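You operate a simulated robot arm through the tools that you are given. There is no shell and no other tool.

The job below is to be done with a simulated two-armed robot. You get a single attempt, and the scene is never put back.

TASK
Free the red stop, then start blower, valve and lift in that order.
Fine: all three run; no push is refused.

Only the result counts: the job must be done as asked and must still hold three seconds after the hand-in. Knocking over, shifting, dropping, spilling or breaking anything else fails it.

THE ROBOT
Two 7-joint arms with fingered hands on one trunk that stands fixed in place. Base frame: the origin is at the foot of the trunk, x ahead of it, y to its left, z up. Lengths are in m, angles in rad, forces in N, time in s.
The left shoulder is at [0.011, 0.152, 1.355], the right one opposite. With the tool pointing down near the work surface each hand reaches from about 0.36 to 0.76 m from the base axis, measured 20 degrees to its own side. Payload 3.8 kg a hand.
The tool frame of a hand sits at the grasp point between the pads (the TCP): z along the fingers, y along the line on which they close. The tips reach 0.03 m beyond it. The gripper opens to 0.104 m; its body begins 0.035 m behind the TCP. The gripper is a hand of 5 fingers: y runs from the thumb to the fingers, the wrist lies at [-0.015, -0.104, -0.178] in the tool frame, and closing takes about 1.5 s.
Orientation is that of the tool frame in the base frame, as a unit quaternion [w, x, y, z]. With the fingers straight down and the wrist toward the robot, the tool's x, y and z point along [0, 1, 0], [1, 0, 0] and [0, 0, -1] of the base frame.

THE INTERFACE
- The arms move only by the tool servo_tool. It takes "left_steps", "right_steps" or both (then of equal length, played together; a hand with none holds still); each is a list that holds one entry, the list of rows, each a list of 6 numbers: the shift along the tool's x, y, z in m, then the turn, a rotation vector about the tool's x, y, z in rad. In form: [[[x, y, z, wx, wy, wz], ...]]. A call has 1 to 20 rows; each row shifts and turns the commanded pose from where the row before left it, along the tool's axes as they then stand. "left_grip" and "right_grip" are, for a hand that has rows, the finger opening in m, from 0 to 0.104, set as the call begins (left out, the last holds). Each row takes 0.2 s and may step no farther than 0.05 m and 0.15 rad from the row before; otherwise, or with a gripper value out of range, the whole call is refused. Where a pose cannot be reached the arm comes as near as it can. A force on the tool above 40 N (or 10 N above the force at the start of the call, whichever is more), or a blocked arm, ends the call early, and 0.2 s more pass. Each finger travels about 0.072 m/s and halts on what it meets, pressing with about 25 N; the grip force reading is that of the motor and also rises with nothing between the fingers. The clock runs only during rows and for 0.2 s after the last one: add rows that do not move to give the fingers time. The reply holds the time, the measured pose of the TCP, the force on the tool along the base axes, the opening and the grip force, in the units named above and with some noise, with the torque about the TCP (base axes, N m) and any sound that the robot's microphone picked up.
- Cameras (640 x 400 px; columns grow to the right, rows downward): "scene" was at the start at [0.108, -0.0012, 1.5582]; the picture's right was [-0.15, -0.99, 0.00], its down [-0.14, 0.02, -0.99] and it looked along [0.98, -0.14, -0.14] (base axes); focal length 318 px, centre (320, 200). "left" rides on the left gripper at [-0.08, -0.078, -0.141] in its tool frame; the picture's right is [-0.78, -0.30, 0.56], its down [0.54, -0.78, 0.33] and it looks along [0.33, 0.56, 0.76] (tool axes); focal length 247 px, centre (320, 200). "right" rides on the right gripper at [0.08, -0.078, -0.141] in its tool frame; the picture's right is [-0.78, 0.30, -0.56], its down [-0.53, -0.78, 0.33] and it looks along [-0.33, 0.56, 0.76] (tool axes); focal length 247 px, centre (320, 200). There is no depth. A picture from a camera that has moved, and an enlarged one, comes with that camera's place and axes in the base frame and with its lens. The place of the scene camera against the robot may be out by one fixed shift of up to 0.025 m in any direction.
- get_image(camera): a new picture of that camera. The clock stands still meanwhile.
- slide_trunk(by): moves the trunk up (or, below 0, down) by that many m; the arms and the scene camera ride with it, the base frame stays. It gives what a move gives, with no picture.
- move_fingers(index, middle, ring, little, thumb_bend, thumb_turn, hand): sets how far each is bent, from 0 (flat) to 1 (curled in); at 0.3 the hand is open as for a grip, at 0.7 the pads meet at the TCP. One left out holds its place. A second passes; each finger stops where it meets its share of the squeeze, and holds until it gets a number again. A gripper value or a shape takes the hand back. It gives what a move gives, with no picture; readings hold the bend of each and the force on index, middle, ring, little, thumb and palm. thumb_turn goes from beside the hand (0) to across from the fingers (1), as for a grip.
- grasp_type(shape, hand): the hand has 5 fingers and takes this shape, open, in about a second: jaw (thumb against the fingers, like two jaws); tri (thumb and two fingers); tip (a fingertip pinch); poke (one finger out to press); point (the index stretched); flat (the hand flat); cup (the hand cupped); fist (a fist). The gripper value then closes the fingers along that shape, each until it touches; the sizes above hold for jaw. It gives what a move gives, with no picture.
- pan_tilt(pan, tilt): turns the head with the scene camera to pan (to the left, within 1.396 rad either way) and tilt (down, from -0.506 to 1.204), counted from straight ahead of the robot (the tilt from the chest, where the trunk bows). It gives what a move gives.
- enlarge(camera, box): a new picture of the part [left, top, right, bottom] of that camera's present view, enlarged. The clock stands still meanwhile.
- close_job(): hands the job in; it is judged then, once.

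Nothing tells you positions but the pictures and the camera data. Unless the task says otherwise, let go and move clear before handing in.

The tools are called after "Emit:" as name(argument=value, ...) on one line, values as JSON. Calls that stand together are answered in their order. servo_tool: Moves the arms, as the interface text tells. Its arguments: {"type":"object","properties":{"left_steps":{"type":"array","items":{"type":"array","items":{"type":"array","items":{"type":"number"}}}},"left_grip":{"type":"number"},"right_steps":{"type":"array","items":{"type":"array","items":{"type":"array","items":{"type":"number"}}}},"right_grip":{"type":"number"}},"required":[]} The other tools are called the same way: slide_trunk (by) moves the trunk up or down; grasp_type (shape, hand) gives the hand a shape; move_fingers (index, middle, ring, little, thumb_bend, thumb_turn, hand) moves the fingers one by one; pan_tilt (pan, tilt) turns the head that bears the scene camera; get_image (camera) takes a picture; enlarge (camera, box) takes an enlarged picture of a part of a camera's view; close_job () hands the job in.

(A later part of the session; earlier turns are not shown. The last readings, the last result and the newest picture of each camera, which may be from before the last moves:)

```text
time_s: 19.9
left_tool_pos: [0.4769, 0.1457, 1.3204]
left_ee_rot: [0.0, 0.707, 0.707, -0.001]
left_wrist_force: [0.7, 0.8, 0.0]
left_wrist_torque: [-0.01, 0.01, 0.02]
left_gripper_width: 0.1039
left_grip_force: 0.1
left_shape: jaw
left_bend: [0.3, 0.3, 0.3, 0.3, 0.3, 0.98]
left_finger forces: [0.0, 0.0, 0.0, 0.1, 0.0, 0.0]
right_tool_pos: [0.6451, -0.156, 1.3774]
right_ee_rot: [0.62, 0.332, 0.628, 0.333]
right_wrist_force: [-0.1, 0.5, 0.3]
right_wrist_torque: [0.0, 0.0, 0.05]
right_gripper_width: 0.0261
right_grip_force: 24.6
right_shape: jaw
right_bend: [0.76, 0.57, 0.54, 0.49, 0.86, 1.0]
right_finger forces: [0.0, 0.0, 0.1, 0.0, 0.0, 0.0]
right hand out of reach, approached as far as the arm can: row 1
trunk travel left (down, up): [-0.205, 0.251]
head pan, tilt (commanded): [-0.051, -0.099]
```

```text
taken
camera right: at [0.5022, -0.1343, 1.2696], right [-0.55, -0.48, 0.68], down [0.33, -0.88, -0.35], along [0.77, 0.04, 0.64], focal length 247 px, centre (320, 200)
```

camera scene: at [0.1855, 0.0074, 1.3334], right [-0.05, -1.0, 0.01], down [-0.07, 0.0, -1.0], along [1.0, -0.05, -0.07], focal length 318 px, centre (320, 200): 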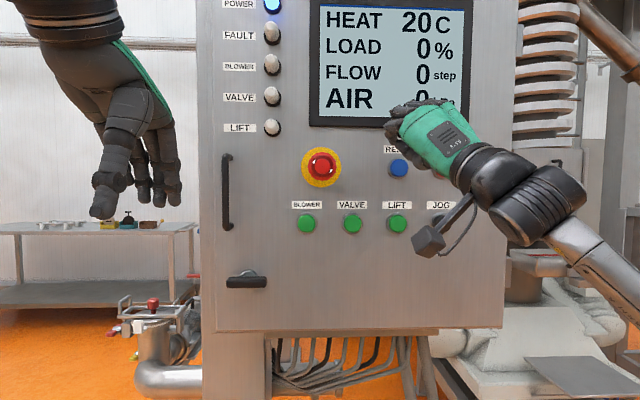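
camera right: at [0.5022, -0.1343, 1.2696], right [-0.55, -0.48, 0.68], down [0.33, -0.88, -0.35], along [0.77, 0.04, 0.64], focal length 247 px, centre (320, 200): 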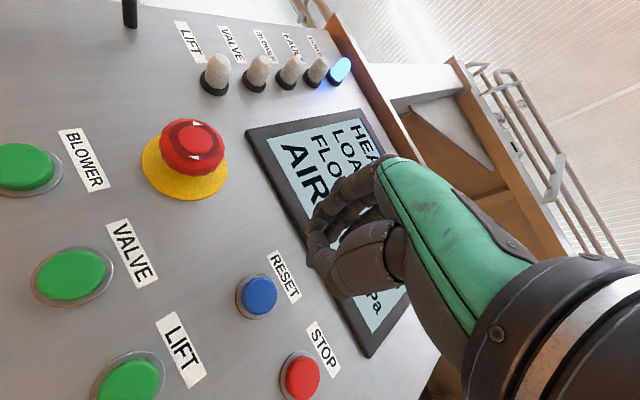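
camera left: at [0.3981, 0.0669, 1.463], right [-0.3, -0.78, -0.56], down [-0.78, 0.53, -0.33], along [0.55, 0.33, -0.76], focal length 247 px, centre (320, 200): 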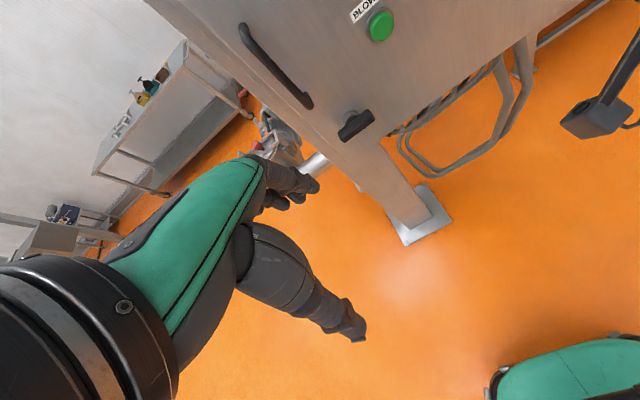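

The hand is clear with no force and the panel looks intact. I check the stop, lamps and display closely.

Emit:
enlarge(camera="scene", box=[280, 140, 360, 190])

Emit:
enlarge(camera="scene", box=[210, 0, 480, 150])

Emit:
enlarge(camera="scene", box=[280, 140, 470, 250])

Emit:
enlarge(camera="right", box=[100, 80, 320, 230])

```text
8.00 times, centred on (320, 165) of scene
camera zoom: at [0.1855, 0.0074, 1.3334], right [-0.05, -1.0, 0.01], down [-0.07, 0.0, -1.0], along [1.0, -0.05, -0.07], focal length 2546 px, centre (320, 480)
```

zoom: 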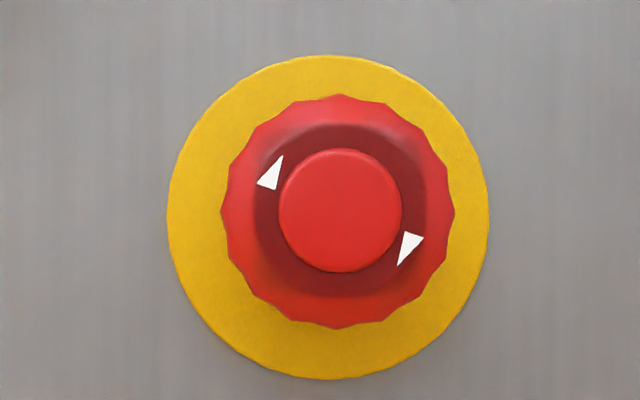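

```text
2.37 times, centred on (345, 75) of scene
camera zoom: at [0.1855, 0.0074, 1.3334], right [-0.05, -1.0, 0.01], down [-0.07, 0.0, -1.0], along [1.0, -0.05, -0.07], focal length 754 px, centre (261, 496)
```

zoom: 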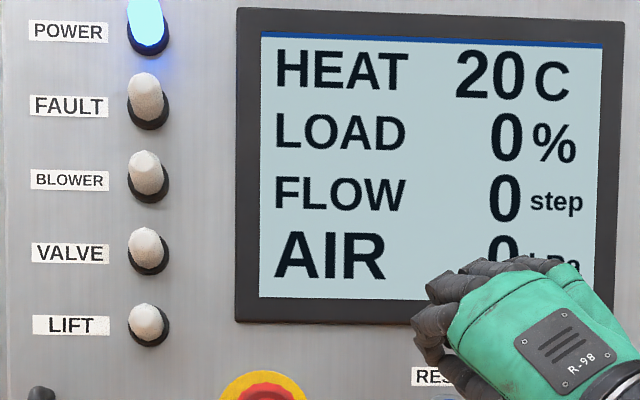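

```text
3.37 times, centred on (375, 195) of scene
camera zoom: at [0.1855, 0.0074, 1.3334], right [-0.05, -1.0, 0.01], down [-0.07, 0.0, -1.0], along [1.0, -0.05, -0.07], focal length 1072 px, centre (135, 217)
```

zoom: 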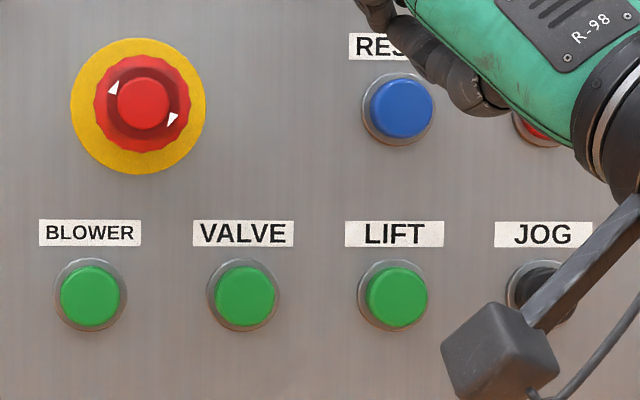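

```text
2.67 times, centred on (210, 155) of right
camera zoom: at [0.5022, -0.1343, 1.2696], right [-0.55, -0.48, 0.68], down [0.33, -0.88, -0.35], along [0.77, 0.04, 0.64], focal length 659 px, centre (613, 320)
```

zoom: 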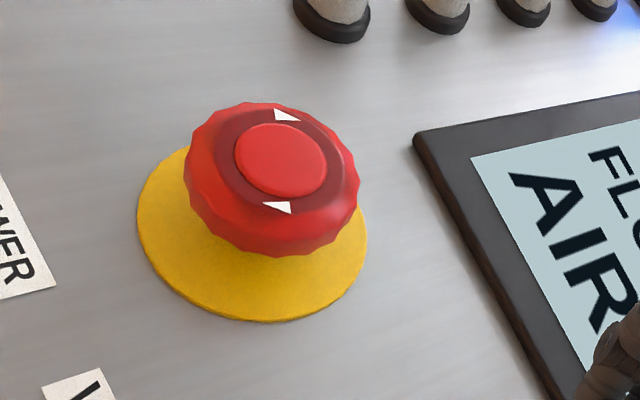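

The stop is clearly released (head stands out, yellow ring shown); POWER lit, no fault, nothing else changed. Next I retreat a bit further with a relaxed wrist so I can change to a pressing finger shape away from the panel.

Emit:
servo_tool(right_steps=[[[0, 0, -0.02, 0, 0, 0], [0, 0, -0.02, 0.1, 0, 0], [0, 0, -0.01, 0.1, 0, 0], [0, 0, -0.01, 0.1, 0, 0], [0, 0, 0, 0, 0, 0]]])

```text
time_s: 21.1
left_tool_pos: [0.476, 0.146, 1.3227]
left_ee_rot: [0.0, 0.707, 0.707, -0.001]
left_wrist_force: [-0.7, 0.6, 0.3]
left_wrist_torque: [0.02, 0.01, 0.01]
left_gripper_width: 0.1036
left_grip_force: 0.0
left_shape: jaw
left_bend: [0.3, 0.3, 0.3, 0.3, 0.3, 0.98]
left_finger forces: [0.0, 0.1, 0.1, 0.1, 0.1, 0.0]
right_tool_pos: [0.5838, -0.1523, 1.3807]
right_ee_rot: [0.565, 0.421, 0.67, 0.234]
right_wrist_force: [0.7, 0.7, -0.3]
right_wrist_torque: [0.04, 0.02, -0.03]
right_gripper_width: 0.0263
right_grip_force: 24.8
right_shape: jaw
right_bend: [0.76, 0.57, 0.54, 0.49, 0.86, 1.0]
right_finger forces: [0.0, 0.0, 0.0, 0.0, 0.1, 0.1]
trunk travel left (down, up): [-0.205, 0.251]
head pan, tilt (commanded): [-0.051, -0.099]
```

Clear and with room, TCP at x≈0.58. I set the right hand to the poke shape and look at where the finger is.

Emit:
grasp_type(hand="right", shape="poke")

Emit:
get_image(camera="right")

Emit:
get_image(camera="scene")

```text
time_s: 22.0
left_tool_pos: [0.4749, 0.1456, 1.3224]
left_ee_rot: [0.0, 0.706, 0.708, -0.002]
left_wrist_force: [0.2, -0.1, 0.7]
left_wrist_torque: [-0.05, 0.0, 0.01]
left_gripper_width: 0.1034
left_grip_force: 0.0
left_shape: jaw
left_bend: [0.3, 0.3, 0.3, 0.3, 0.3, 0.98]
left_finger forces: [0.0, 0.0, 0.0, 0.1, 0.0, 0.1]
right_tool_pos: [0.5836, -0.1511, 1.3798]
right_ee_rot: [0.565, 0.421, 0.67, 0.235]
right_wrist_force: [-0.3, -0.4, 0.3]
right_wrist_torque: [0.02, 0.03, 0.01]
right_gripper_width: 0.0001
right_grip_force: 0.1
right_shape: poke
right_bend: [0.7, 0.7, 0.99, 0.99, 1.0, 1.0]
right_finger forces: [0.0, 0.0, 0.0, 0.1, 0.1, 0.1]
trunk travel left (down, up): [-0.205, 0.251]
head pan, tilt (commanded): [-0.051, -0.099]
```

```text
taken
camera right: at [0.4251, -0.1055, 1.3101], right [-0.44, -0.4, 0.81], down [0.09, -0.91, -0.4], along [0.89, -0.1, 0.44], focal length 247 px, centre (320, 200)
```

right: 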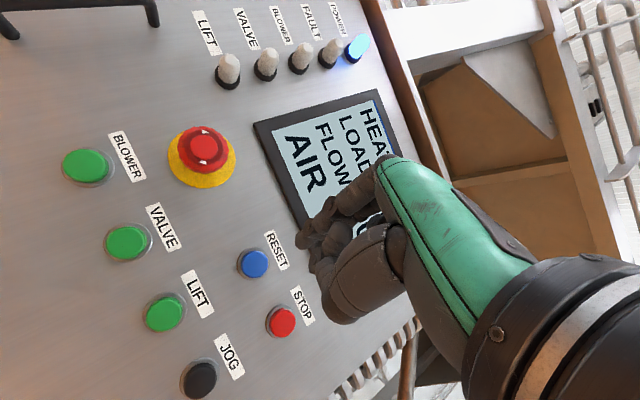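

```text
taken
camera scene: at [0.184, 0.0079, 1.3337], right [-0.05, -1.0, 0.01], down [-0.07, -0.01, -1.0], along [1.0, -0.05, -0.07], focal length 318 px, centre (320, 200)
```

scene: 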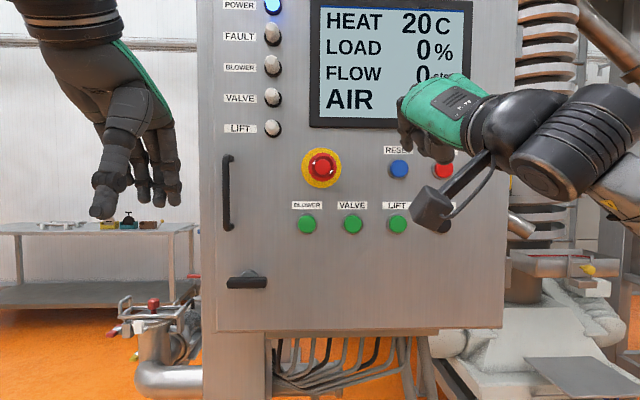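

Poke keeps two fingers bent at the grasp point, with the tip hard to see. I try the point shape, which stretches just the index finger, at the same safe distance.

Emit:
grasp_type(hand="right", shape="point")

Emit:
get_image(camera="right")

Emit:
get_image(camera="scene")

```text
time_s: 22.9
left_tool_pos: [0.4747, 0.1463, 1.3218]
left_ee_rot: [0.0, 0.707, 0.708, -0.001]
left_wrist_force: [0.3, 0.6, -0.4]
left_wrist_torque: [0.0, 0.01, 0.0]
left_gripper_width: 0.1037
left_grip_force: 0.1
left_shape: jaw
left_bend: [0.3, 0.3, 0.3, 0.3, 0.3, 0.98]
left_finger forces: [0.0, 0.1, 0.0, 0.0, 0.1, 0.1]
right_tool_pos: [0.5837, -0.1515, 1.3799]
right_ee_rot: [0.566, 0.421, 0.67, 0.234]
right_wrist_force: [0.1, -0.3, 0.3]
right_wrist_torque: [-0.03, 0.02, 0.01]
right_gripper_width: 0.0001
right_grip_force: 0.1
right_shape: point
right_bend: [0.2, 1.0, 1.0, 1.0, 0.98, 0.88]
right_finger forces: [0.0, 0.0, 0.0, 0.1, 0.0, 0.0]
trunk travel left (down, up): [-0.205, 0.251]
head pan, tilt (commanded): [-0.051, -0.099]
```

```text
taken
camera right: at [0.4251, -0.1056, 1.3101], right [-0.44, -0.4, 0.81], down [0.09, -0.91, -0.4], along [0.89, -0.1, 0.44], focal length 247 px, centre (320, 200)
```

right: 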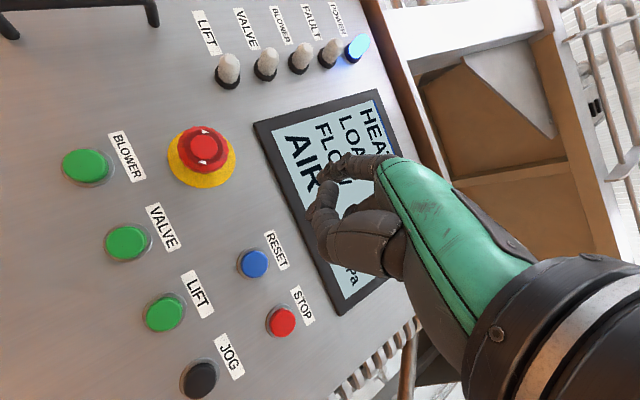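

```text
taken
camera scene: at [0.184, 0.0079, 1.3337], right [-0.05, -1.0, 0.01], down [-0.07, -0.01, -1.0], along [1.0, -0.05, -0.07], focal length 318 px, centre (320, 200)
```

scene: 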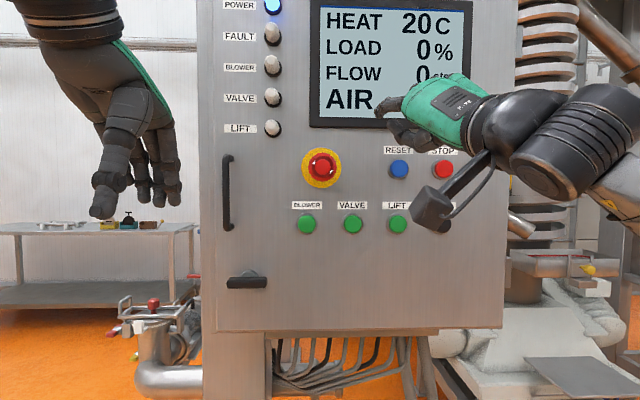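

The index finger is stretched with the others curled. I zoom in from both cameras to triangulate the fingertip.

Emit:
enlarge(camera="right", box=[280, 120, 440, 280])

Emit:
enlarge(camera="scene", box=[360, 60, 500, 160])

Emit:
get_image(camera="left")

```text
2.50 times, centred on (360, 200) of right
camera zoom: at [0.4251, -0.1056, 1.3101], right [-0.44, -0.4, 0.81], down [0.09, -0.91, -0.4], along [0.89, -0.1, 0.44], focal length 617 px, centre (220, 200)
```

zoom: 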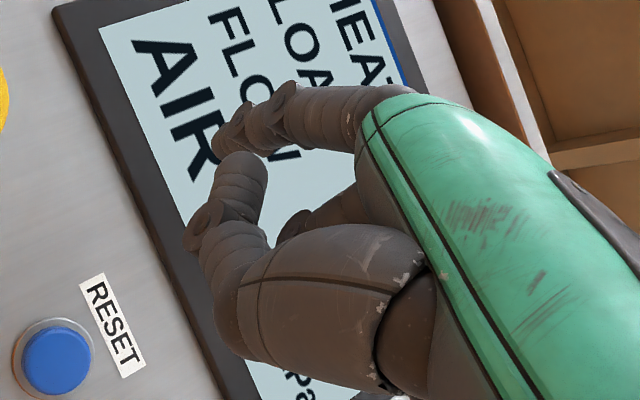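

```text
4.00 times, centred on (430, 110) of scene
camera zoom: at [0.184, 0.0079, 1.3337], right [-0.05, -1.0, 0.01], down [-0.07, -0.01, -1.0], along [1.0, -0.05, -0.07], focal length 1273 px, centre (-120, 560)
```

zoom: 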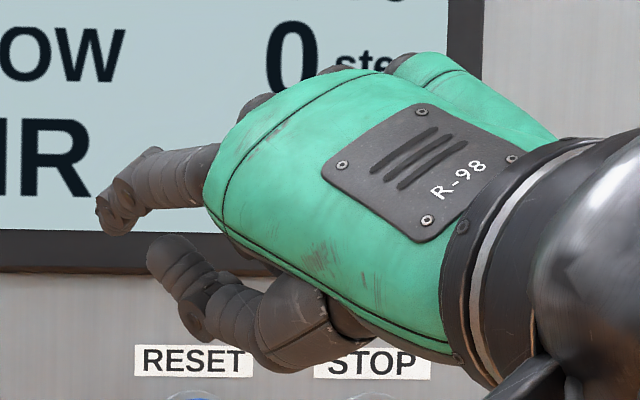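

```text
taken
camera left: at [0.3982, 0.0673, 1.4629], right [-0.3, -0.78, -0.56], down [-0.78, 0.53, -0.33], along [0.55, 0.33, -0.76], focal length 247 px, centre (320, 200)
```

left: 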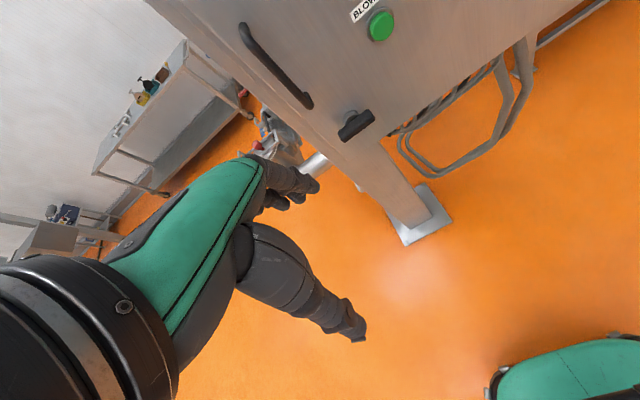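

In the point shape the fingertip sits about 66 mm to the finger side of the tool axis. A fully straight index will line up better with the hand and keep the knuckles clear of the freed stop, so I straighten it and curl the rest.

Emit:
move_fingers(hand="right", index=0, middle=1, ring=1, little=1, thumb_bend=1, thumb_turn=1)

Emit:
enlarge(camera="right", box=[280, 100, 440, 260])

Emit:
enlarge(camera="scene", box=[360, 50, 500, 150])

```text
time_s: 23.9
left_tool_pos: [0.4747, 0.1456, 1.3222]
left_ee_rot: [0.0, 0.707, 0.708, -0.001]
left_wrist_force: [-1.3, 0.3, 0.7]
left_wrist_torque: [0.04, 0.02, -0.03]
left_gripper_width: 0.1037
left_grip_force: 0.0
left_shape: jaw
left_bend: [0.3, 0.3, 0.3, 0.3, 0.3, 0.98]
left_finger forces: [0.0, 0.0, 0.1, 0.0, 0.0, 0.1]
right_tool_pos: [0.585, -0.1525, 1.3806]
right_ee_rot: [0.566, 0.422, 0.668, 0.235]
right_wrist_force: [0.2, 0.4, 0.5]
right_wrist_torque: [0.03, -0.02, 0.0]
right_gripper_width: 0.0454
right_grip_force: 0.0
right_shape: fingers
right_bend: [0.0, 1.0, 1.0, 1.0, 1.0, 1.0]
right_finger forces: [0.1, 0.1, 0.0, 0.0, 0.1, 0.0]
trunk travel left (down, up): [-0.205, 0.251]
head pan, tilt (commanded): [-0.051, -0.099]
```

```text
2.50 times, centred on (360, 180) of right
camera zoom: at [0.4251, -0.1056, 1.3101], right [-0.44, -0.4, 0.81], down [0.09, -0.91, -0.4], along [0.89, -0.1, 0.44], focal length 617 px, centre (220, 250)
```

zoom: 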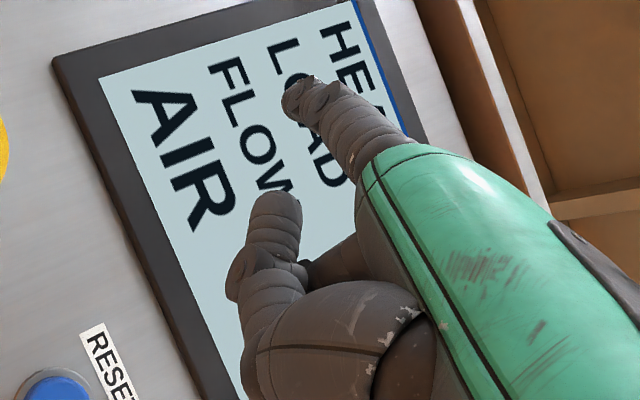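

```text
4.00 times, centred on (430, 100) of scene
camera zoom: at [0.184, 0.0079, 1.3337], right [-0.05, -1.0, 0.01], down [-0.07, -0.01, -1.0], along [1.0, -0.05, -0.07], focal length 1273 px, centre (-120, 600)
```

zoom: 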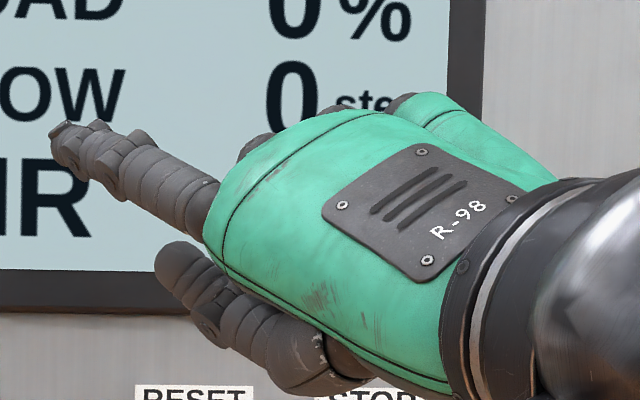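

The straight index tip is now at about tool (0.0125, 0.098, -0.006), pointing ~49° toward the finger side. I pitch the hand 0.25 rad so the finger points nearly straight at the panel, then lower it toward the BLOWER button well clear of the stop.

Emit:
servo_tool(right_steps=[[[0, 0, 0, 0.125, 0, 0], [0, 0, 0, 0.125, 0, 0], [0.0294, -0.0161, 0.0102, 0, 0, 0], [0.0294, -0.0161, 0.0102, 0, 0, 0], [0.0294, -0.0161, 0.0102, 0, 0, 0], [0, 0, 0, 0, 0, 0]]])

```text
time_s: 25.3
left_tool_pos: [0.4751, 0.1474, 1.3228]
left_ee_rot: [0.0, 0.706, 0.708, -0.002]
left_wrist_force: [-0.3, 0.5, -0.3]
left_wrist_torque: [0.0, 0.01, -0.03]
left_gripper_width: 0.1035
left_grip_force: 0.0
left_shape: jaw
left_bend: [0.3, 0.3, 0.3, 0.3, 0.3, 0.98]
left_finger forces: [0.0, 0.0, 0.0, 0.0, 0.1, 0.0]
right_tool_pos: [0.5838, -0.1114, 1.2848]
right_ee_rot: [0.508, 0.489, 0.693, 0.15]
right_wrist_force: [0.7, 0.2, 0.5]
right_wrist_torque: [-0.01, 0.05, 0.03]
right_gripper_width: 0.0455
right_grip_force: 0.0
right_shape: fingers
right_bend: [0.0, 1.0, 1.0, 1.0, 1.0, 1.0]
right_finger forces: [0.0, 0.0, 0.1, 0.0, 0.0, 0.0]
trunk travel left (down, up): [-0.205, 0.251]
head pan, tilt (commanded): [-0.051, -0.099]
```

That moved exactly as planned with no reach problem. I continue the remaining half of the descent.

Emit:
servo_tool(right_steps=[[[0.0294, -0.0161, 0.0102, 0, 0, 0], [0.0294, -0.0161, 0.0102, 0, 0, 0], [0.0294, -0.0161, 0.0102, 0, 0, 0], [0, 0, 0, 0, 0, 0]]])

Emit:
get_image(camera="scene")

Emit:
get_image(camera="right")

Emit:
get_image(camera="left")

```text
time_s: 26.3
left_tool_pos: [0.476, 0.1455, 1.3213]
left_ee_rot: [0.0, 0.707, 0.707, -0.002]
left_wrist_force: [-1.0, -0.2, -0.1]
left_wrist_torque: [0.0, -0.01, -0.01]
left_gripper_width: 0.1037
left_grip_force: 0.1
left_shape: jaw
left_bend: [0.3, 0.3, 0.3, 0.3, 0.3, 0.98]
left_finger forces: [0.0, 0.1, 0.1, 0.0, 0.0, 0.0]
right_tool_pos: [0.5827, -0.0716, 1.1869]
right_ee_rot: [0.508, 0.488, 0.694, 0.151]
right_wrist_force: [1.0, 0.0, 0.8]
right_wrist_torque: [0.0, -0.02, 0.02]
right_gripper_width: 0.0456
right_grip_force: 0.1
right_shape: fingers
right_bend: [0.0, 1.0, 1.0, 1.0, 1.0, 1.0]
right_finger forces: [0.0, 0.0, 0.0, 0.1, 0.0, 0.1]
trunk travel left (down, up): [-0.205, 0.251]
head pan, tilt (commanded): [-0.051, -0.099]
```

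```text
taken
camera scene: at [0.1844, 0.0071, 1.3336], right [-0.05, -1.0, 0.01], down [-0.07, 0.0, -1.0], along [1.0, -0.05, -0.07], focal length 318 px, centre (320, 200)
```

scene: 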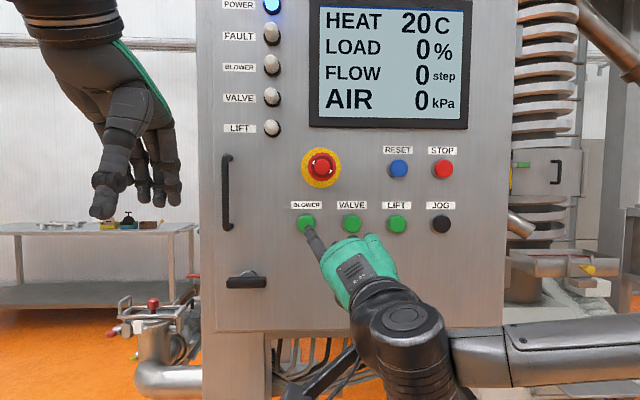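

```text
taken
camera right: at [0.4213, -0.0018, 1.1501], right [-0.31, -0.34, 0.89], down [-0.12, -0.91, -0.39], along [0.94, -0.23, 0.24], focal length 247 px, centre (320, 200)
```

right: 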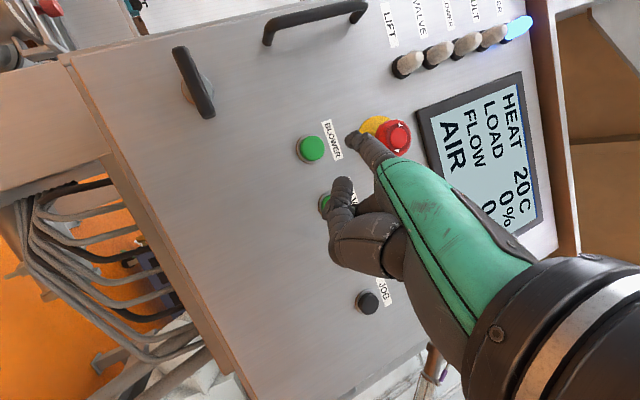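

```text
taken
camera left: at [0.3986, 0.0664, 1.4628], right [-0.3, -0.78, -0.56], down [-0.78, 0.53, -0.33], along [0.55, 0.33, -0.76], focal length 247 px, centre (320, 200)
```

left: 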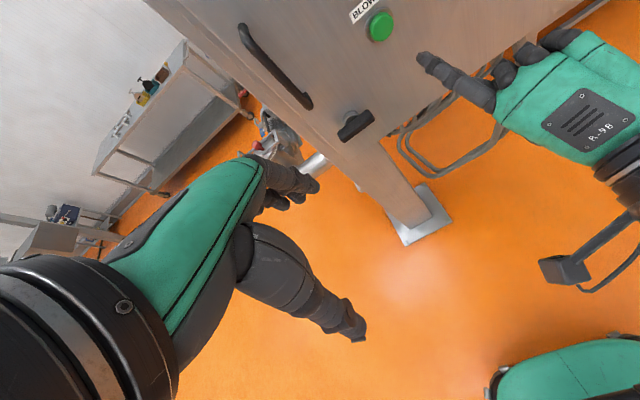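

Now the left-hand camera sees both the fingertip and the BLOWER button, which lets me refine. I zoom in on all views.

Emit:
enlarge(camera="left", box=[340, 0, 500, 100])

Emit:
enlarge(camera="right", box=[280, 90, 440, 190])

Emit:
enlarge(camera="scene", box=[280, 190, 440, 290])

```text
4.00 times, centred on (420, 50) of left
camera zoom: at [0.3986, 0.0664, 1.4628], right [-0.3, -0.78, -0.56], down [-0.78, 0.53, -0.33], along [0.55, 0.33, -0.76], focal length 988 px, centre (-80, 800)
```

zoom: 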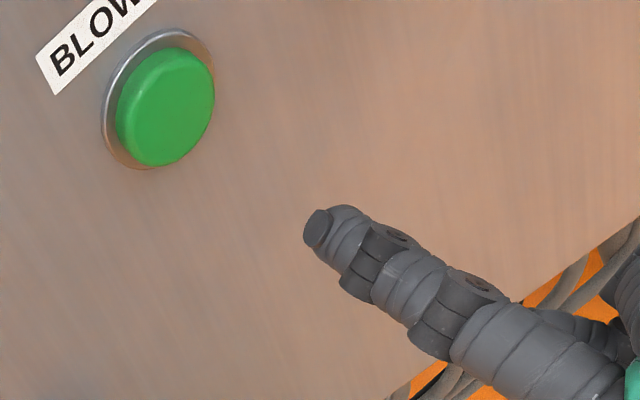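

```text
4.00 times, centred on (360, 140) of right
camera zoom: at [0.4213, -0.0018, 1.1501], right [-0.31, -0.34, 0.89], down [-0.12, -0.91, -0.39], along [0.94, -0.23, 0.24], focal length 988 px, centre (160, 440)
```

zoom: 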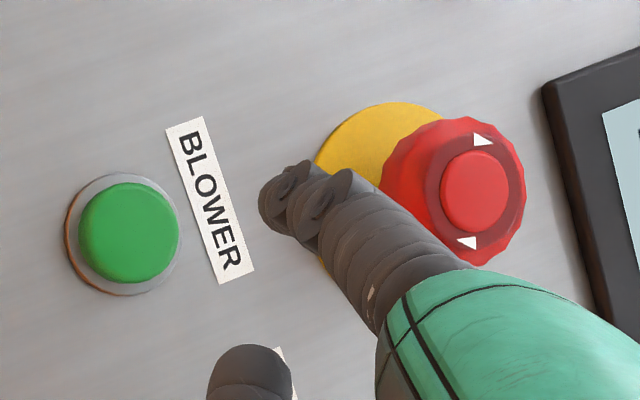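

```text
4.00 times, centred on (360, 240) of scene
camera zoom: at [0.1844, 0.0071, 1.3336], right [-0.05, -1.0, 0.01], down [-0.07, 0.0, -1.0], along [1.0, -0.05, -0.07], focal length 1273 px, centre (160, 40)
```

zoom: 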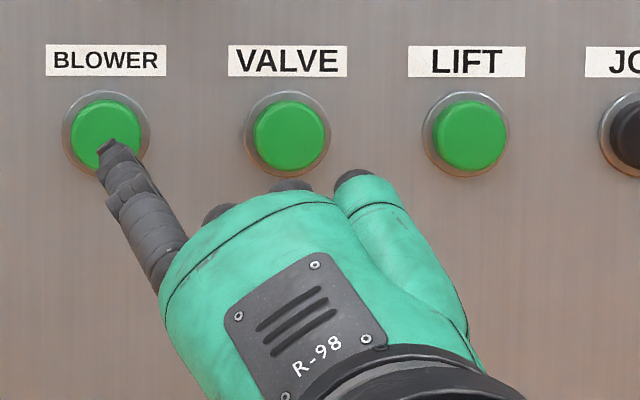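

Tip is at about (0.636, -0.012, 1.251) and the BLOWER button face at about (0.727, -0.010, 1.248). I advance 75 mm straight ahead while lowering 4 mm, stopping short of contact.

Emit:
servo_tool(right_steps=[[[0.002, 0.0103, 0.0231, 0, 0, 0], [-0.0002, 0.0131, 0.0213, 0, 0, 0], [-0.0002, 0.0131, 0.0213, 0, 0, 0], [0, 0, 0, 0, 0, 0]]])

Emit:
enlarge(camera="left", box=[340, 0, 500, 100])

Emit:
enlarge(camera="right", box=[280, 90, 440, 190])

Emit:
enlarge(camera="scene", box=[260, 130, 420, 230])

```text
time_s: 27.3
left_tool_pos: [0.4758, 0.147, 1.321]
left_ee_rot: [0.001, 0.706, 0.708, 0.0]
left_wrist_force: [0.3, 0.7, -0.6]
left_wrist_torque: [-0.01, -0.01, 0.03]
left_gripper_width: 0.1034
left_grip_force: 0.1
left_shape: jaw
left_bend: [0.3, 0.3, 0.3, 0.3, 0.3, 0.98]
left_finger forces: [0.0, 0.1, 0.0, 0.0, 0.0, 0.0]
right_tool_pos: [0.6578, -0.0698, 1.1844]
right_ee_rot: [0.508, 0.488, 0.693, 0.151]
right_wrist_force: [-0.1, -0.1, 0.4]
right_wrist_torque: [0.0, -0.01, 0.01]
right_gripper_width: 0.0457
right_grip_force: 0.1
right_shape: fingers
right_bend: [0.0, 1.0, 1.0, 1.0, 1.0, 1.0]
right_finger forces: [0.0, 0.1, 0.0, 0.0, 0.0, 0.0]
trunk travel left (down, up): [-0.205, 0.251]
head pan, tilt (commanded): [-0.051, -0.099]
```

```text
4.00 times, centred on (420, 50) of left
camera zoom: at [0.3979, 0.0673, 1.463], right [-0.3, -0.78, -0.56], down [-0.78, 0.53, -0.33], along [0.55, 0.33, -0.76], focal length 988 px, centre (-80, 800)
```

zoom: 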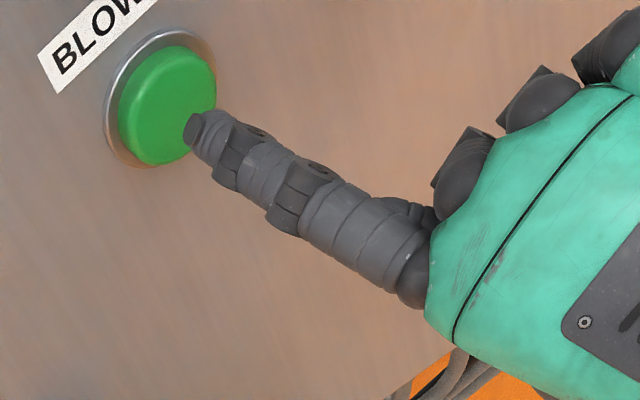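

```text
4.00 times, centred on (360, 140) of right
camera zoom: at [0.4964, -0.0008, 1.1458], right [-0.31, -0.34, 0.89], down [-0.12, -0.91, -0.39], along [0.94, -0.23, 0.24], focal length 988 px, centre (160, 440)
```

zoom: 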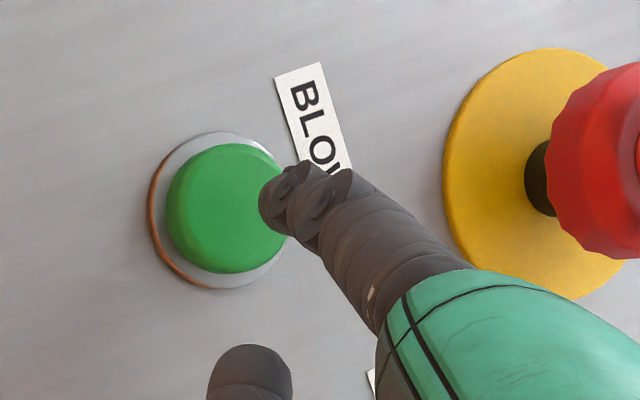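

```text
4.00 times, centred on (340, 180) of scene
camera zoom: at [0.1838, 0.0079, 1.3338], right [-0.05, -1.0, 0.01], down [-0.07, -0.01, -1.0], along [1.0, -0.05, -0.07], focal length 1273 px, centre (240, 280)
```

zoom: 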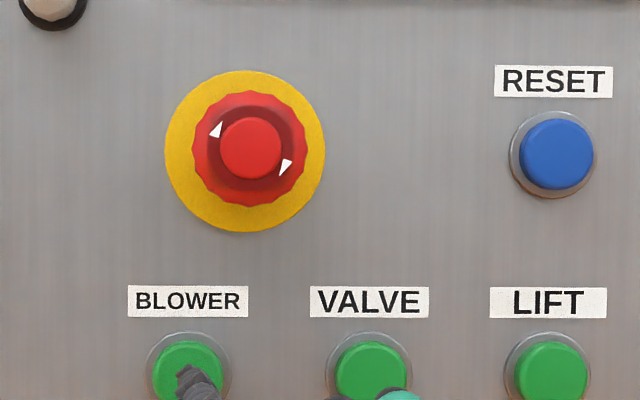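

The fingertip is centred on BLOWER to within a few mm, with roughly 15 mm left. I creep forward in small steps watching the force.

Emit:
servo_tool(right_steps=[[[0, 0.0021, 0.0034, 0, 0, 0], [0, 0.0021, 0.0034, 0, 0, 0], [0, 0.0021, 0.0034, 0, 0, 0]]])

Emit:
enlarge(camera="left", box=[340, 0, 500, 100])

```text
time_s: 28.1
left_tool_pos: [0.4756, 0.1482, 1.3221]
left_ee_rot: [-0.001, 0.707, 0.708, -0.002]
left_wrist_force: [-0.8, -0.6, 0.4]
left_wrist_torque: [-0.01, 0.0, -0.02]
left_gripper_width: 0.1036
left_grip_force: 0.1
left_shape: jaw
left_bend: [0.3, 0.3, 0.3, 0.3, 0.3, 0.98]
left_finger forces: [0.0, 0.0, 0.0, 0.0, 0.0, 0.0]
right_tool_pos: [0.671, -0.0701, 1.1827]
right_ee_rot: [0.508, 0.488, 0.694, 0.15]
right_wrist_force: [-1.3, 0.4, -0.7]
right_wrist_torque: [-0.02, 0.02, -0.03]
right_gripper_width: 0.0455
right_grip_force: 0.0
right_shape: fingers
right_bend: [0.0, 1.0, 1.0, 1.0, 1.0, 1.0]
right_finger forces: [0.0, 0.1, 0.1, 0.0, 0.1, 0.0]
trunk travel left (down, up): [-0.205, 0.251]
head pan, tilt (commanded): [-0.051, -0.099]
```

```text
4.00 times, centred on (420, 50) of left
camera zoom: at [0.3983, 0.0674, 1.4629], right [-0.3, -0.78, -0.56], down [-0.78, 0.53, -0.33], along [0.55, 0.33, -0.76], focal length 988 px, centre (-80, 800)
```

zoom: 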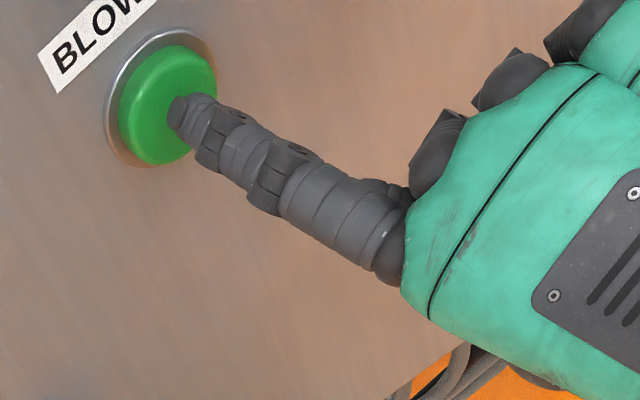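

Almost touching. I push a few more millimetres.

Emit:
servo_tool(right_steps=[[[0, 0.0021, 0.0034, 0, 0, 0], [0, 0.0021, 0.0034, 0, 0, 0]]])

Emit:
get_image(camera="scene")

```text
time_s: 28.7
left_tool_pos: [0.4751, 0.147, 1.3224]
left_ee_rot: [0.0, 0.706, 0.708, -0.001]
left_wrist_force: [0.5, 0.1, -0.4]
left_wrist_torque: [0.01, 0.03, 0.02]
left_gripper_width: 0.1037
left_grip_force: 0.0
left_shape: jaw
left_bend: [0.3, 0.3, 0.3, 0.3, 0.3, 0.98]
left_finger forces: [0.1, 0.0, 0.0, 0.1, 0.0, 0.1]
right_tool_pos: [0.6792, -0.0699, 1.1847]
right_ee_rot: [0.509, 0.488, 0.694, 0.149]
right_wrist_force: [-1.9, 0.3, 0.6]
right_wrist_torque: [-0.02, -0.13, 0.07]
right_gripper_width: 0.0455
right_grip_force: 0.9
right_shape: fingers
right_bend: [0.0, 1.0, 1.0, 1.0, 1.0, 1.0]
right_finger forces: [2.0, 0.0, 0.0, 0.1, 0.0, 0.0]
trunk travel left (down, up): [-0.205, 0.251]
head pan, tilt (commanded): [-0.051, -0.099]
heard: click
```

```text
taken
camera scene: at [0.1835, 0.0079, 1.3338], right [-0.05, -1.0, 0.01], down [-0.07, -0.01, -1.0], along [1.0, -0.05, -0.07], focal length 318 px, centre (320, 200)
```

scene: 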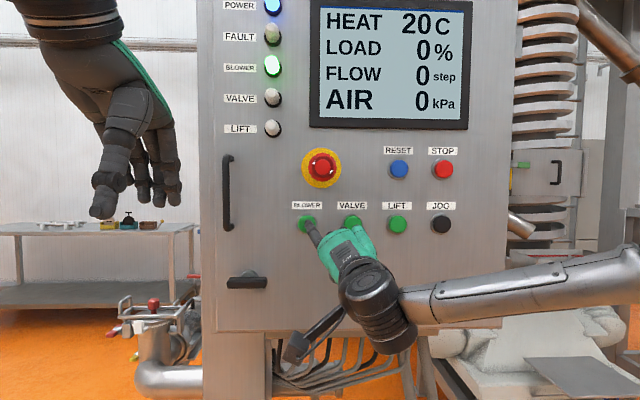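

Click heard and the BLOWER lamp is green. I back off and watch the lamps and display before the next push.

Emit:
servo_tool(right_steps=[[[0, -0.0079, -0.0128, 0, 0, 0], [0, -0.0131, -0.0213, 0, 0, 0], [0, 0, 0, 0, 0, 0], [0, 0, 0, 0, 0, 0]]])

Emit:
get_image(camera="scene")

Emit:
enlarge(camera="scene", box=[210, 0, 480, 150])

```text
time_s: 29.7
left_tool_pos: [0.4755, 0.1466, 1.3216]
left_ee_rot: [0.0, 0.707, 0.707, -0.001]
left_wrist_force: [-1.2, 0.4, 0.9]
left_wrist_torque: [0.0, 0.01, -0.01]
left_gripper_width: 0.1035
left_grip_force: 0.0
left_shape: jaw
left_bend: [0.3, 0.3, 0.3, 0.3, 0.3, 0.98]
left_finger forces: [0.0, 0.0, 0.0, 0.0, 0.0, 0.0]
right_tool_pos: [0.6388, -0.0714, 1.1846]
right_ee_rot: [0.508, 0.488, 0.694, 0.15]
right_wrist_force: [0.6, 0.2, -0.3]
right_wrist_torque: [0.0, 0.01, 0.01]
right_gripper_width: 0.0454
right_grip_force: 0.1
right_shape: fingers
right_bend: [0.0, 1.0, 1.0, 1.0, 1.0, 1.0]
right_finger forces: [0.0, 0.0, 0.0, 0.1, 0.0, 0.1]
trunk travel left (down, up): [-0.205, 0.251]
head pan, tilt (commanded): [-0.051, -0.099]
```

```text
taken
camera scene: at [0.1841, 0.0079, 1.3337], right [-0.05, -1.0, 0.01], down [-0.07, -0.01, -1.0], along [1.0, -0.05, -0.07], focal length 318 px, centre (320, 200)
```

scene: 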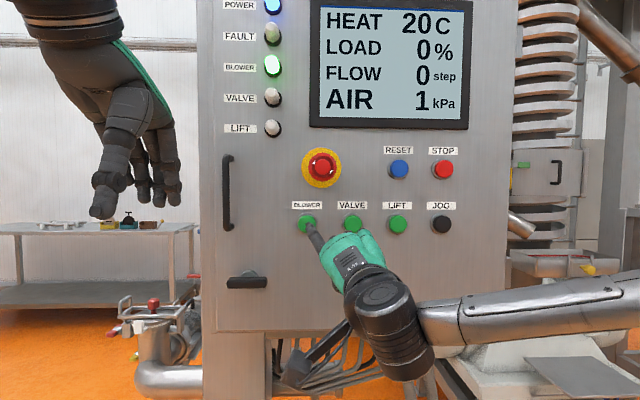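

```text
2.37 times, centred on (345, 75) of scene
camera zoom: at [0.1841, 0.0079, 1.3337], right [-0.05, -1.0, 0.01], down [-0.07, -0.01, -1.0], along [1.0, -0.05, -0.07], focal length 754 px, centre (261, 496)
```

zoom: 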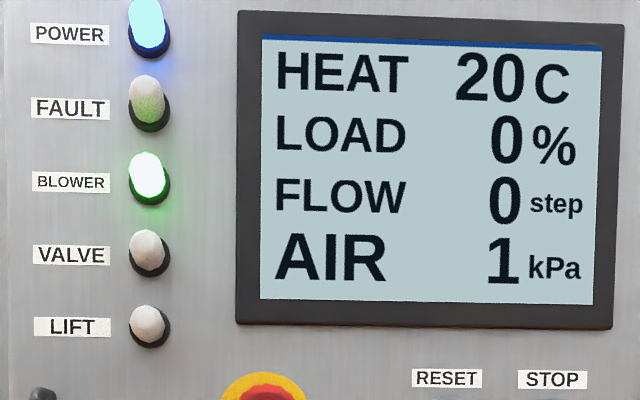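

BLOWER runs and AIR is rising (1 kPa), so I should let it build up before pushing VALVE. Meanwhile I shift sideways 81 mm to stand in front of VALVE, 35 mm off the buttons.

Emit:
servo_tool(right_steps=[[[-0.0226, -0.013, 0.0078, 0, 0, 0], [-0.0226, -0.013, 0.0078, 0, 0, 0], [-0.0226, -0.013, 0.0078, 0, 0, 0], [0, 0, 0, 0, 0, 0], [0, 0, 0, 0, 0, 0]]])

Emit:
get_image(camera="scene")

Emit:
get_image(camera="left")

Emit:
get_image(camera="right")

```text
time_s: 30.9
left_tool_pos: [0.4754, 0.1481, 1.3219]
left_ee_rot: [-0.001, 0.706, 0.708, -0.001]
left_wrist_force: [0.2, -0.3, 0.0]
left_wrist_torque: [0.04, -0.02, -0.01]
left_gripper_width: 0.1038
left_grip_force: 0.1
left_shape: jaw
left_bend: [0.3, 0.3, 0.3, 0.3, 0.3, 0.98]
left_finger forces: [0.2, 0.1, 0.1, 0.0, 0.0, 0.1]
right_tool_pos: [0.6316, -0.1266, 1.1848]
right_ee_rot: [0.505, 0.493, 0.694, 0.145]
right_wrist_force: [0.1, -0.2, -0.8]
right_wrist_torque: [0.0, 0.0, 0.02]
right_gripper_width: 0.0456
right_grip_force: 0.0
right_shape: fingers
right_bend: [0.0, 1.0, 1.0, 1.0, 1.0, 1.0]
right_finger forces: [0.0, 0.0, 0.0, 0.1, 0.0, 0.0]
right hand out of reach, approached as far as the arm can: row 2, 3
trunk travel left (down, up): [-0.205, 0.251]
head pan, tilt (commanded): [-0.051, -0.099]
```

```text
taken
camera scene: at [0.1844, 0.0086, 1.3336], right [-0.05, -1.0, 0.01], down [-0.07, -0.01, -1.0], along [1.0, -0.05, -0.07], focal length 318 px, centre (320, 200)
```

scene: 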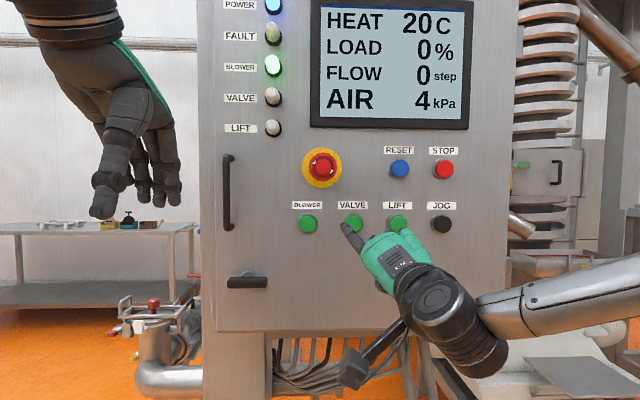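

```text
taken
camera left: at [0.3985, 0.0681, 1.4628], right [-0.3, -0.78, -0.55], down [-0.78, 0.53, -0.33], along [0.55, 0.33, -0.76], focal length 247 px, centre (320, 200)
```

left: 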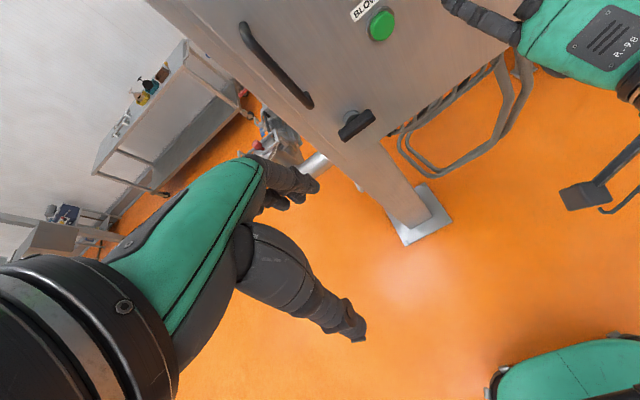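

```text
taken
camera right: at [0.4702, -0.0561, 1.1502], right [-0.31, -0.34, 0.89], down [-0.14, -0.91, -0.39], along [0.94, -0.24, 0.23], focal length 247 px, centre (320, 200)
```

right: 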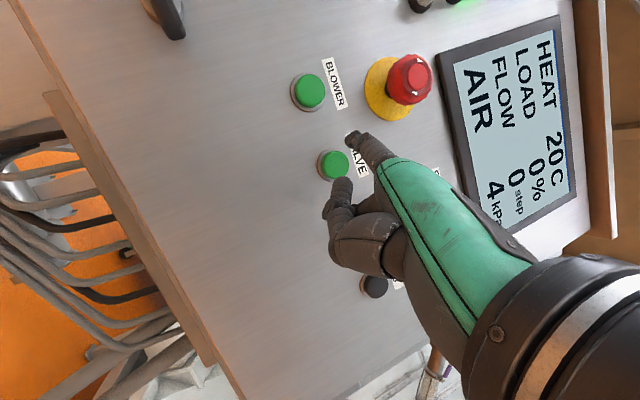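

The shift stopped short at the wrist limit (tip between BLOWER and VALVE, still clear of the panel); AIR is at 4 kPa and climbing. I yaw the hand 0.25 rad so the finger points slightly left, which should relax the wrist, and bring the tip in front of VALVE.

Emit:
servo_tool(right_steps=[[[-0.0154, -0.0028, 0.0148, -0.0698, 0.0874, -0.0561], [-0.0164, -0.0047, 0.0131, -0.0698, 0.0874, -0.0561], [0, 0, 0, 0, 0, 0]]])

Emit:
get_image(camera="scene")

Emit:
get_image(camera="right")

```text
time_s: 31.7
left_tool_pos: [0.4759, 0.1456, 1.3227]
left_ee_rot: [0.001, 0.707, 0.708, -0.001]
left_wrist_force: [-1.2, 0.4, 0.6]
left_wrist_torque: [-0.01, 0.02, -0.03]
left_gripper_width: 0.1037
left_grip_force: 0.1
left_shape: jaw
left_bend: [0.3, 0.3, 0.3, 0.3, 0.3, 0.98]
left_finger forces: [0.0, 0.0, 0.0, 0.0, 0.1, 0.1]
right_tool_pos: [0.6215, -0.0752, 1.1869]
right_ee_rot: [0.468, 0.433, 0.75, 0.176]
right_wrist_force: [-0.3, 0.8, 0.9]
right_wrist_torque: [0.0, -0.02, 0.0]
right_gripper_width: 0.0457
right_grip_force: 0.1
right_shape: fingers
right_bend: [0.0, 1.0, 1.0, 1.0, 1.0, 1.0]
right_finger forces: [0.0, 0.1, 0.0, 0.0, 0.0, 0.0]
right hand out of reach, approached as far as the arm can: row 1, 2
trunk travel left (down, up): [-0.205, 0.251]
head pan, tilt (commanded): [-0.051, -0.099]
```

```text
taken
camera scene: at [0.1843, 0.0075, 1.3337], right [-0.05, -1.0, 0.01], down [-0.07, 0.0, -1.0], along [1.0, -0.05, -0.07], focal length 318 px, centre (320, 200)
```

scene: 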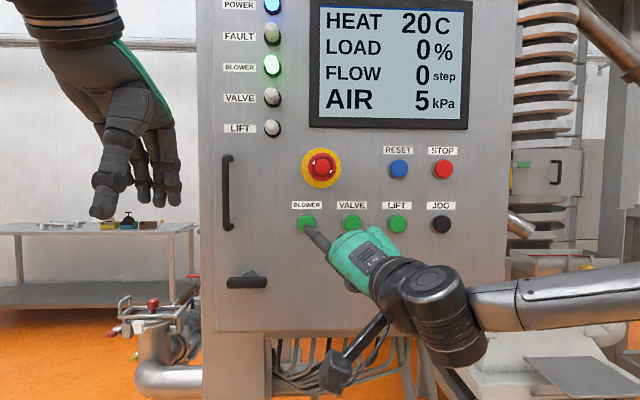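

```text
taken
camera right: at [0.4482, -0.0348, 1.1615], right [-0.19, -0.39, 0.9], down [0.01, -0.92, -0.39], along [0.98, -0.07, 0.17], focal length 247 px, centre (320, 200)
```

right: 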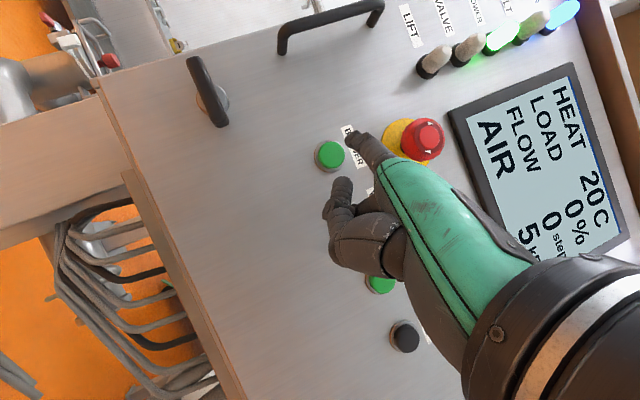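

Yawing left went the wrong way (the arm drifted back toward BLOWER; still no contact). Earlier, with the palm level (no roll), positions further right were reachable with the finger pointing forward, so I back off and roll the hand level.

Emit:
servo_tool(right_steps=[[[-0.0078, -0.0188, -0.0095, 0, 0, 0], [-0.0078, -0.0188, -0.0095, 0, 0, 0], [0, 0, 0, 0, 0.0301, 0.1202], [0, 0, 0, 0, 0.0301, 0.1202], [0, 0, 0, 0, 0.0301, 0.1202], [0, 0, 0, 0, 0, 0]]])

Emit:
get_image(camera="scene")

```text
time_s: 33.1
left_tool_pos: [0.4764, 0.1481, 1.3221]
left_ee_rot: [0.001, 0.706, 0.708, -0.001]
left_wrist_force: [-0.3, 0.2, 0.4]
left_wrist_torque: [0.0, 0.03, -0.01]
left_gripper_width: 0.1037
left_grip_force: 0.0
left_shape: jaw
left_bend: [0.3, 0.3, 0.3, 0.3, 0.3, 0.98]
left_finger forces: [0.0, 0.1, 0.0, 0.0, 0.0, 0.1]
right_tool_pos: [0.5685, -0.2161, 1.2048]
right_ee_rot: [0.411, 0.542, 0.672, 0.291]
right_wrist_force: [0.8, -0.3, 0.9]
right_wrist_torque: [-0.05, 0.01, 0.0]
right_gripper_width: 0.0455
right_grip_force: 0.1
right_shape: fingers
right_bend: [0.0, 1.0, 1.0, 1.0, 1.0, 1.0]
right_finger forces: [0.0, 0.1, 0.0, 0.0, 0.1, 0.0]
right hand out of reach, approached as far as the arm can: row 1, 3, 4, 5
trunk travel left (down, up): [-0.205, 0.251]
head pan, tilt (commanded): [-0.051, -0.099]
```

```text
taken
camera scene: at [0.1853, 0.0098, 1.3335], right [-0.05, -1.0, 0.01], down [-0.07, -0.01, -1.0], along [1.0, -0.05, -0.07], focal length 318 px, centre (320, 200)
```

scene: 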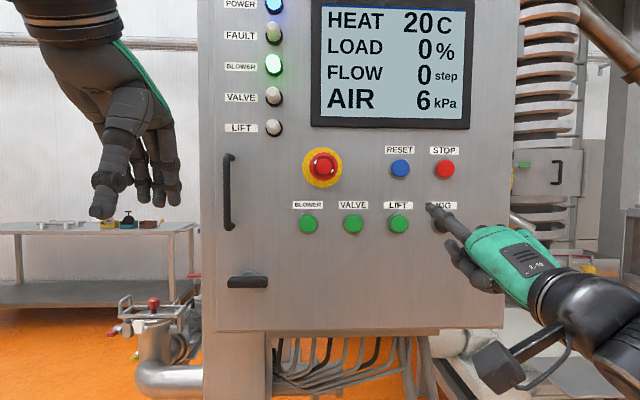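

The arm settled into a better, elbow-low posture on the right (tip at about (0.617, -0.179, 1.287)), still clear of everything; AIR is 6 kPa. I now lower and advance a bit, then move left toward VALVE in small steps.

Emit:
servo_tool(right_steps=[[[0.003, -0.0055, 0.0279, 0, 0, 0], [0.003, -0.0055, 0.0279, 0, 0, 0], [0.0138, 0.0035, -0.0008, 0, 0, 0], [0.0138, 0.0035, -0.0008, 0, 0, 0], [0, 0, 0, 0, 0, 0]]])

Emit:
get_image(camera="scene")

```text
time_s: 34.3
left_tool_pos: [0.4742, 0.1468, 1.3217]
left_ee_rot: [0.0, 0.707, 0.708, -0.001]
left_wrist_force: [0.0, 0.5, 0.8]
left_wrist_torque: [0.04, 0.03, -0.02]
left_gripper_width: 0.1037
left_grip_force: 0.1
left_shape: jaw
left_bend: [0.3, 0.3, 0.3, 0.3, 0.3, 0.98]
left_finger forces: [0.0, 0.0, 0.0, 0.1, 0.0, 0.0]
right_tool_pos: [0.5769, -0.2226, 1.1949]
right_ee_rot: [0.412, 0.539, 0.674, 0.294]
right_wrist_force: [0.6, -0.2, 0.6]
right_wrist_torque: [0.02, -0.04, 0.03]
right_gripper_width: 0.0454
right_grip_force: 0.1
right_shape: fingers
right_bend: [0.0, 1.0, 1.0, 1.0, 1.0, 1.0]
right_finger forces: [0.0, 0.1, 0.0, 0.1, 0.0, 0.0]
right hand out of reach, approached as far as the arm can: row 1, 2, 3, 4
trunk travel left (down, up): [-0.205, 0.251]
head pan, tilt (commanded): [-0.051, -0.099]
```

```text
taken
camera scene: at [0.1839, 0.0078, 1.3337], right [-0.05, -1.0, 0.01], down [-0.07, 0.0, -1.0], along [1.0, -0.05, -0.07], focal length 318 px, centre (320, 200)
```

scene: 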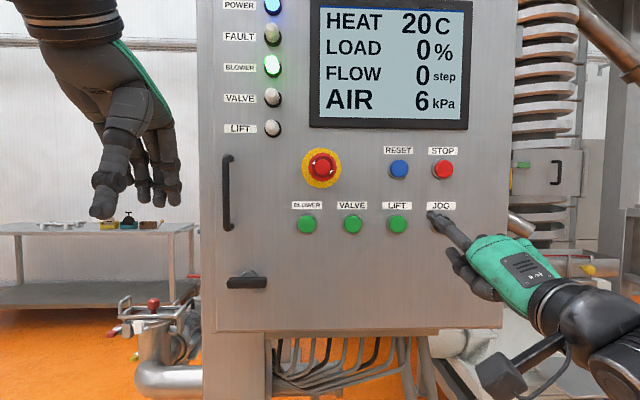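

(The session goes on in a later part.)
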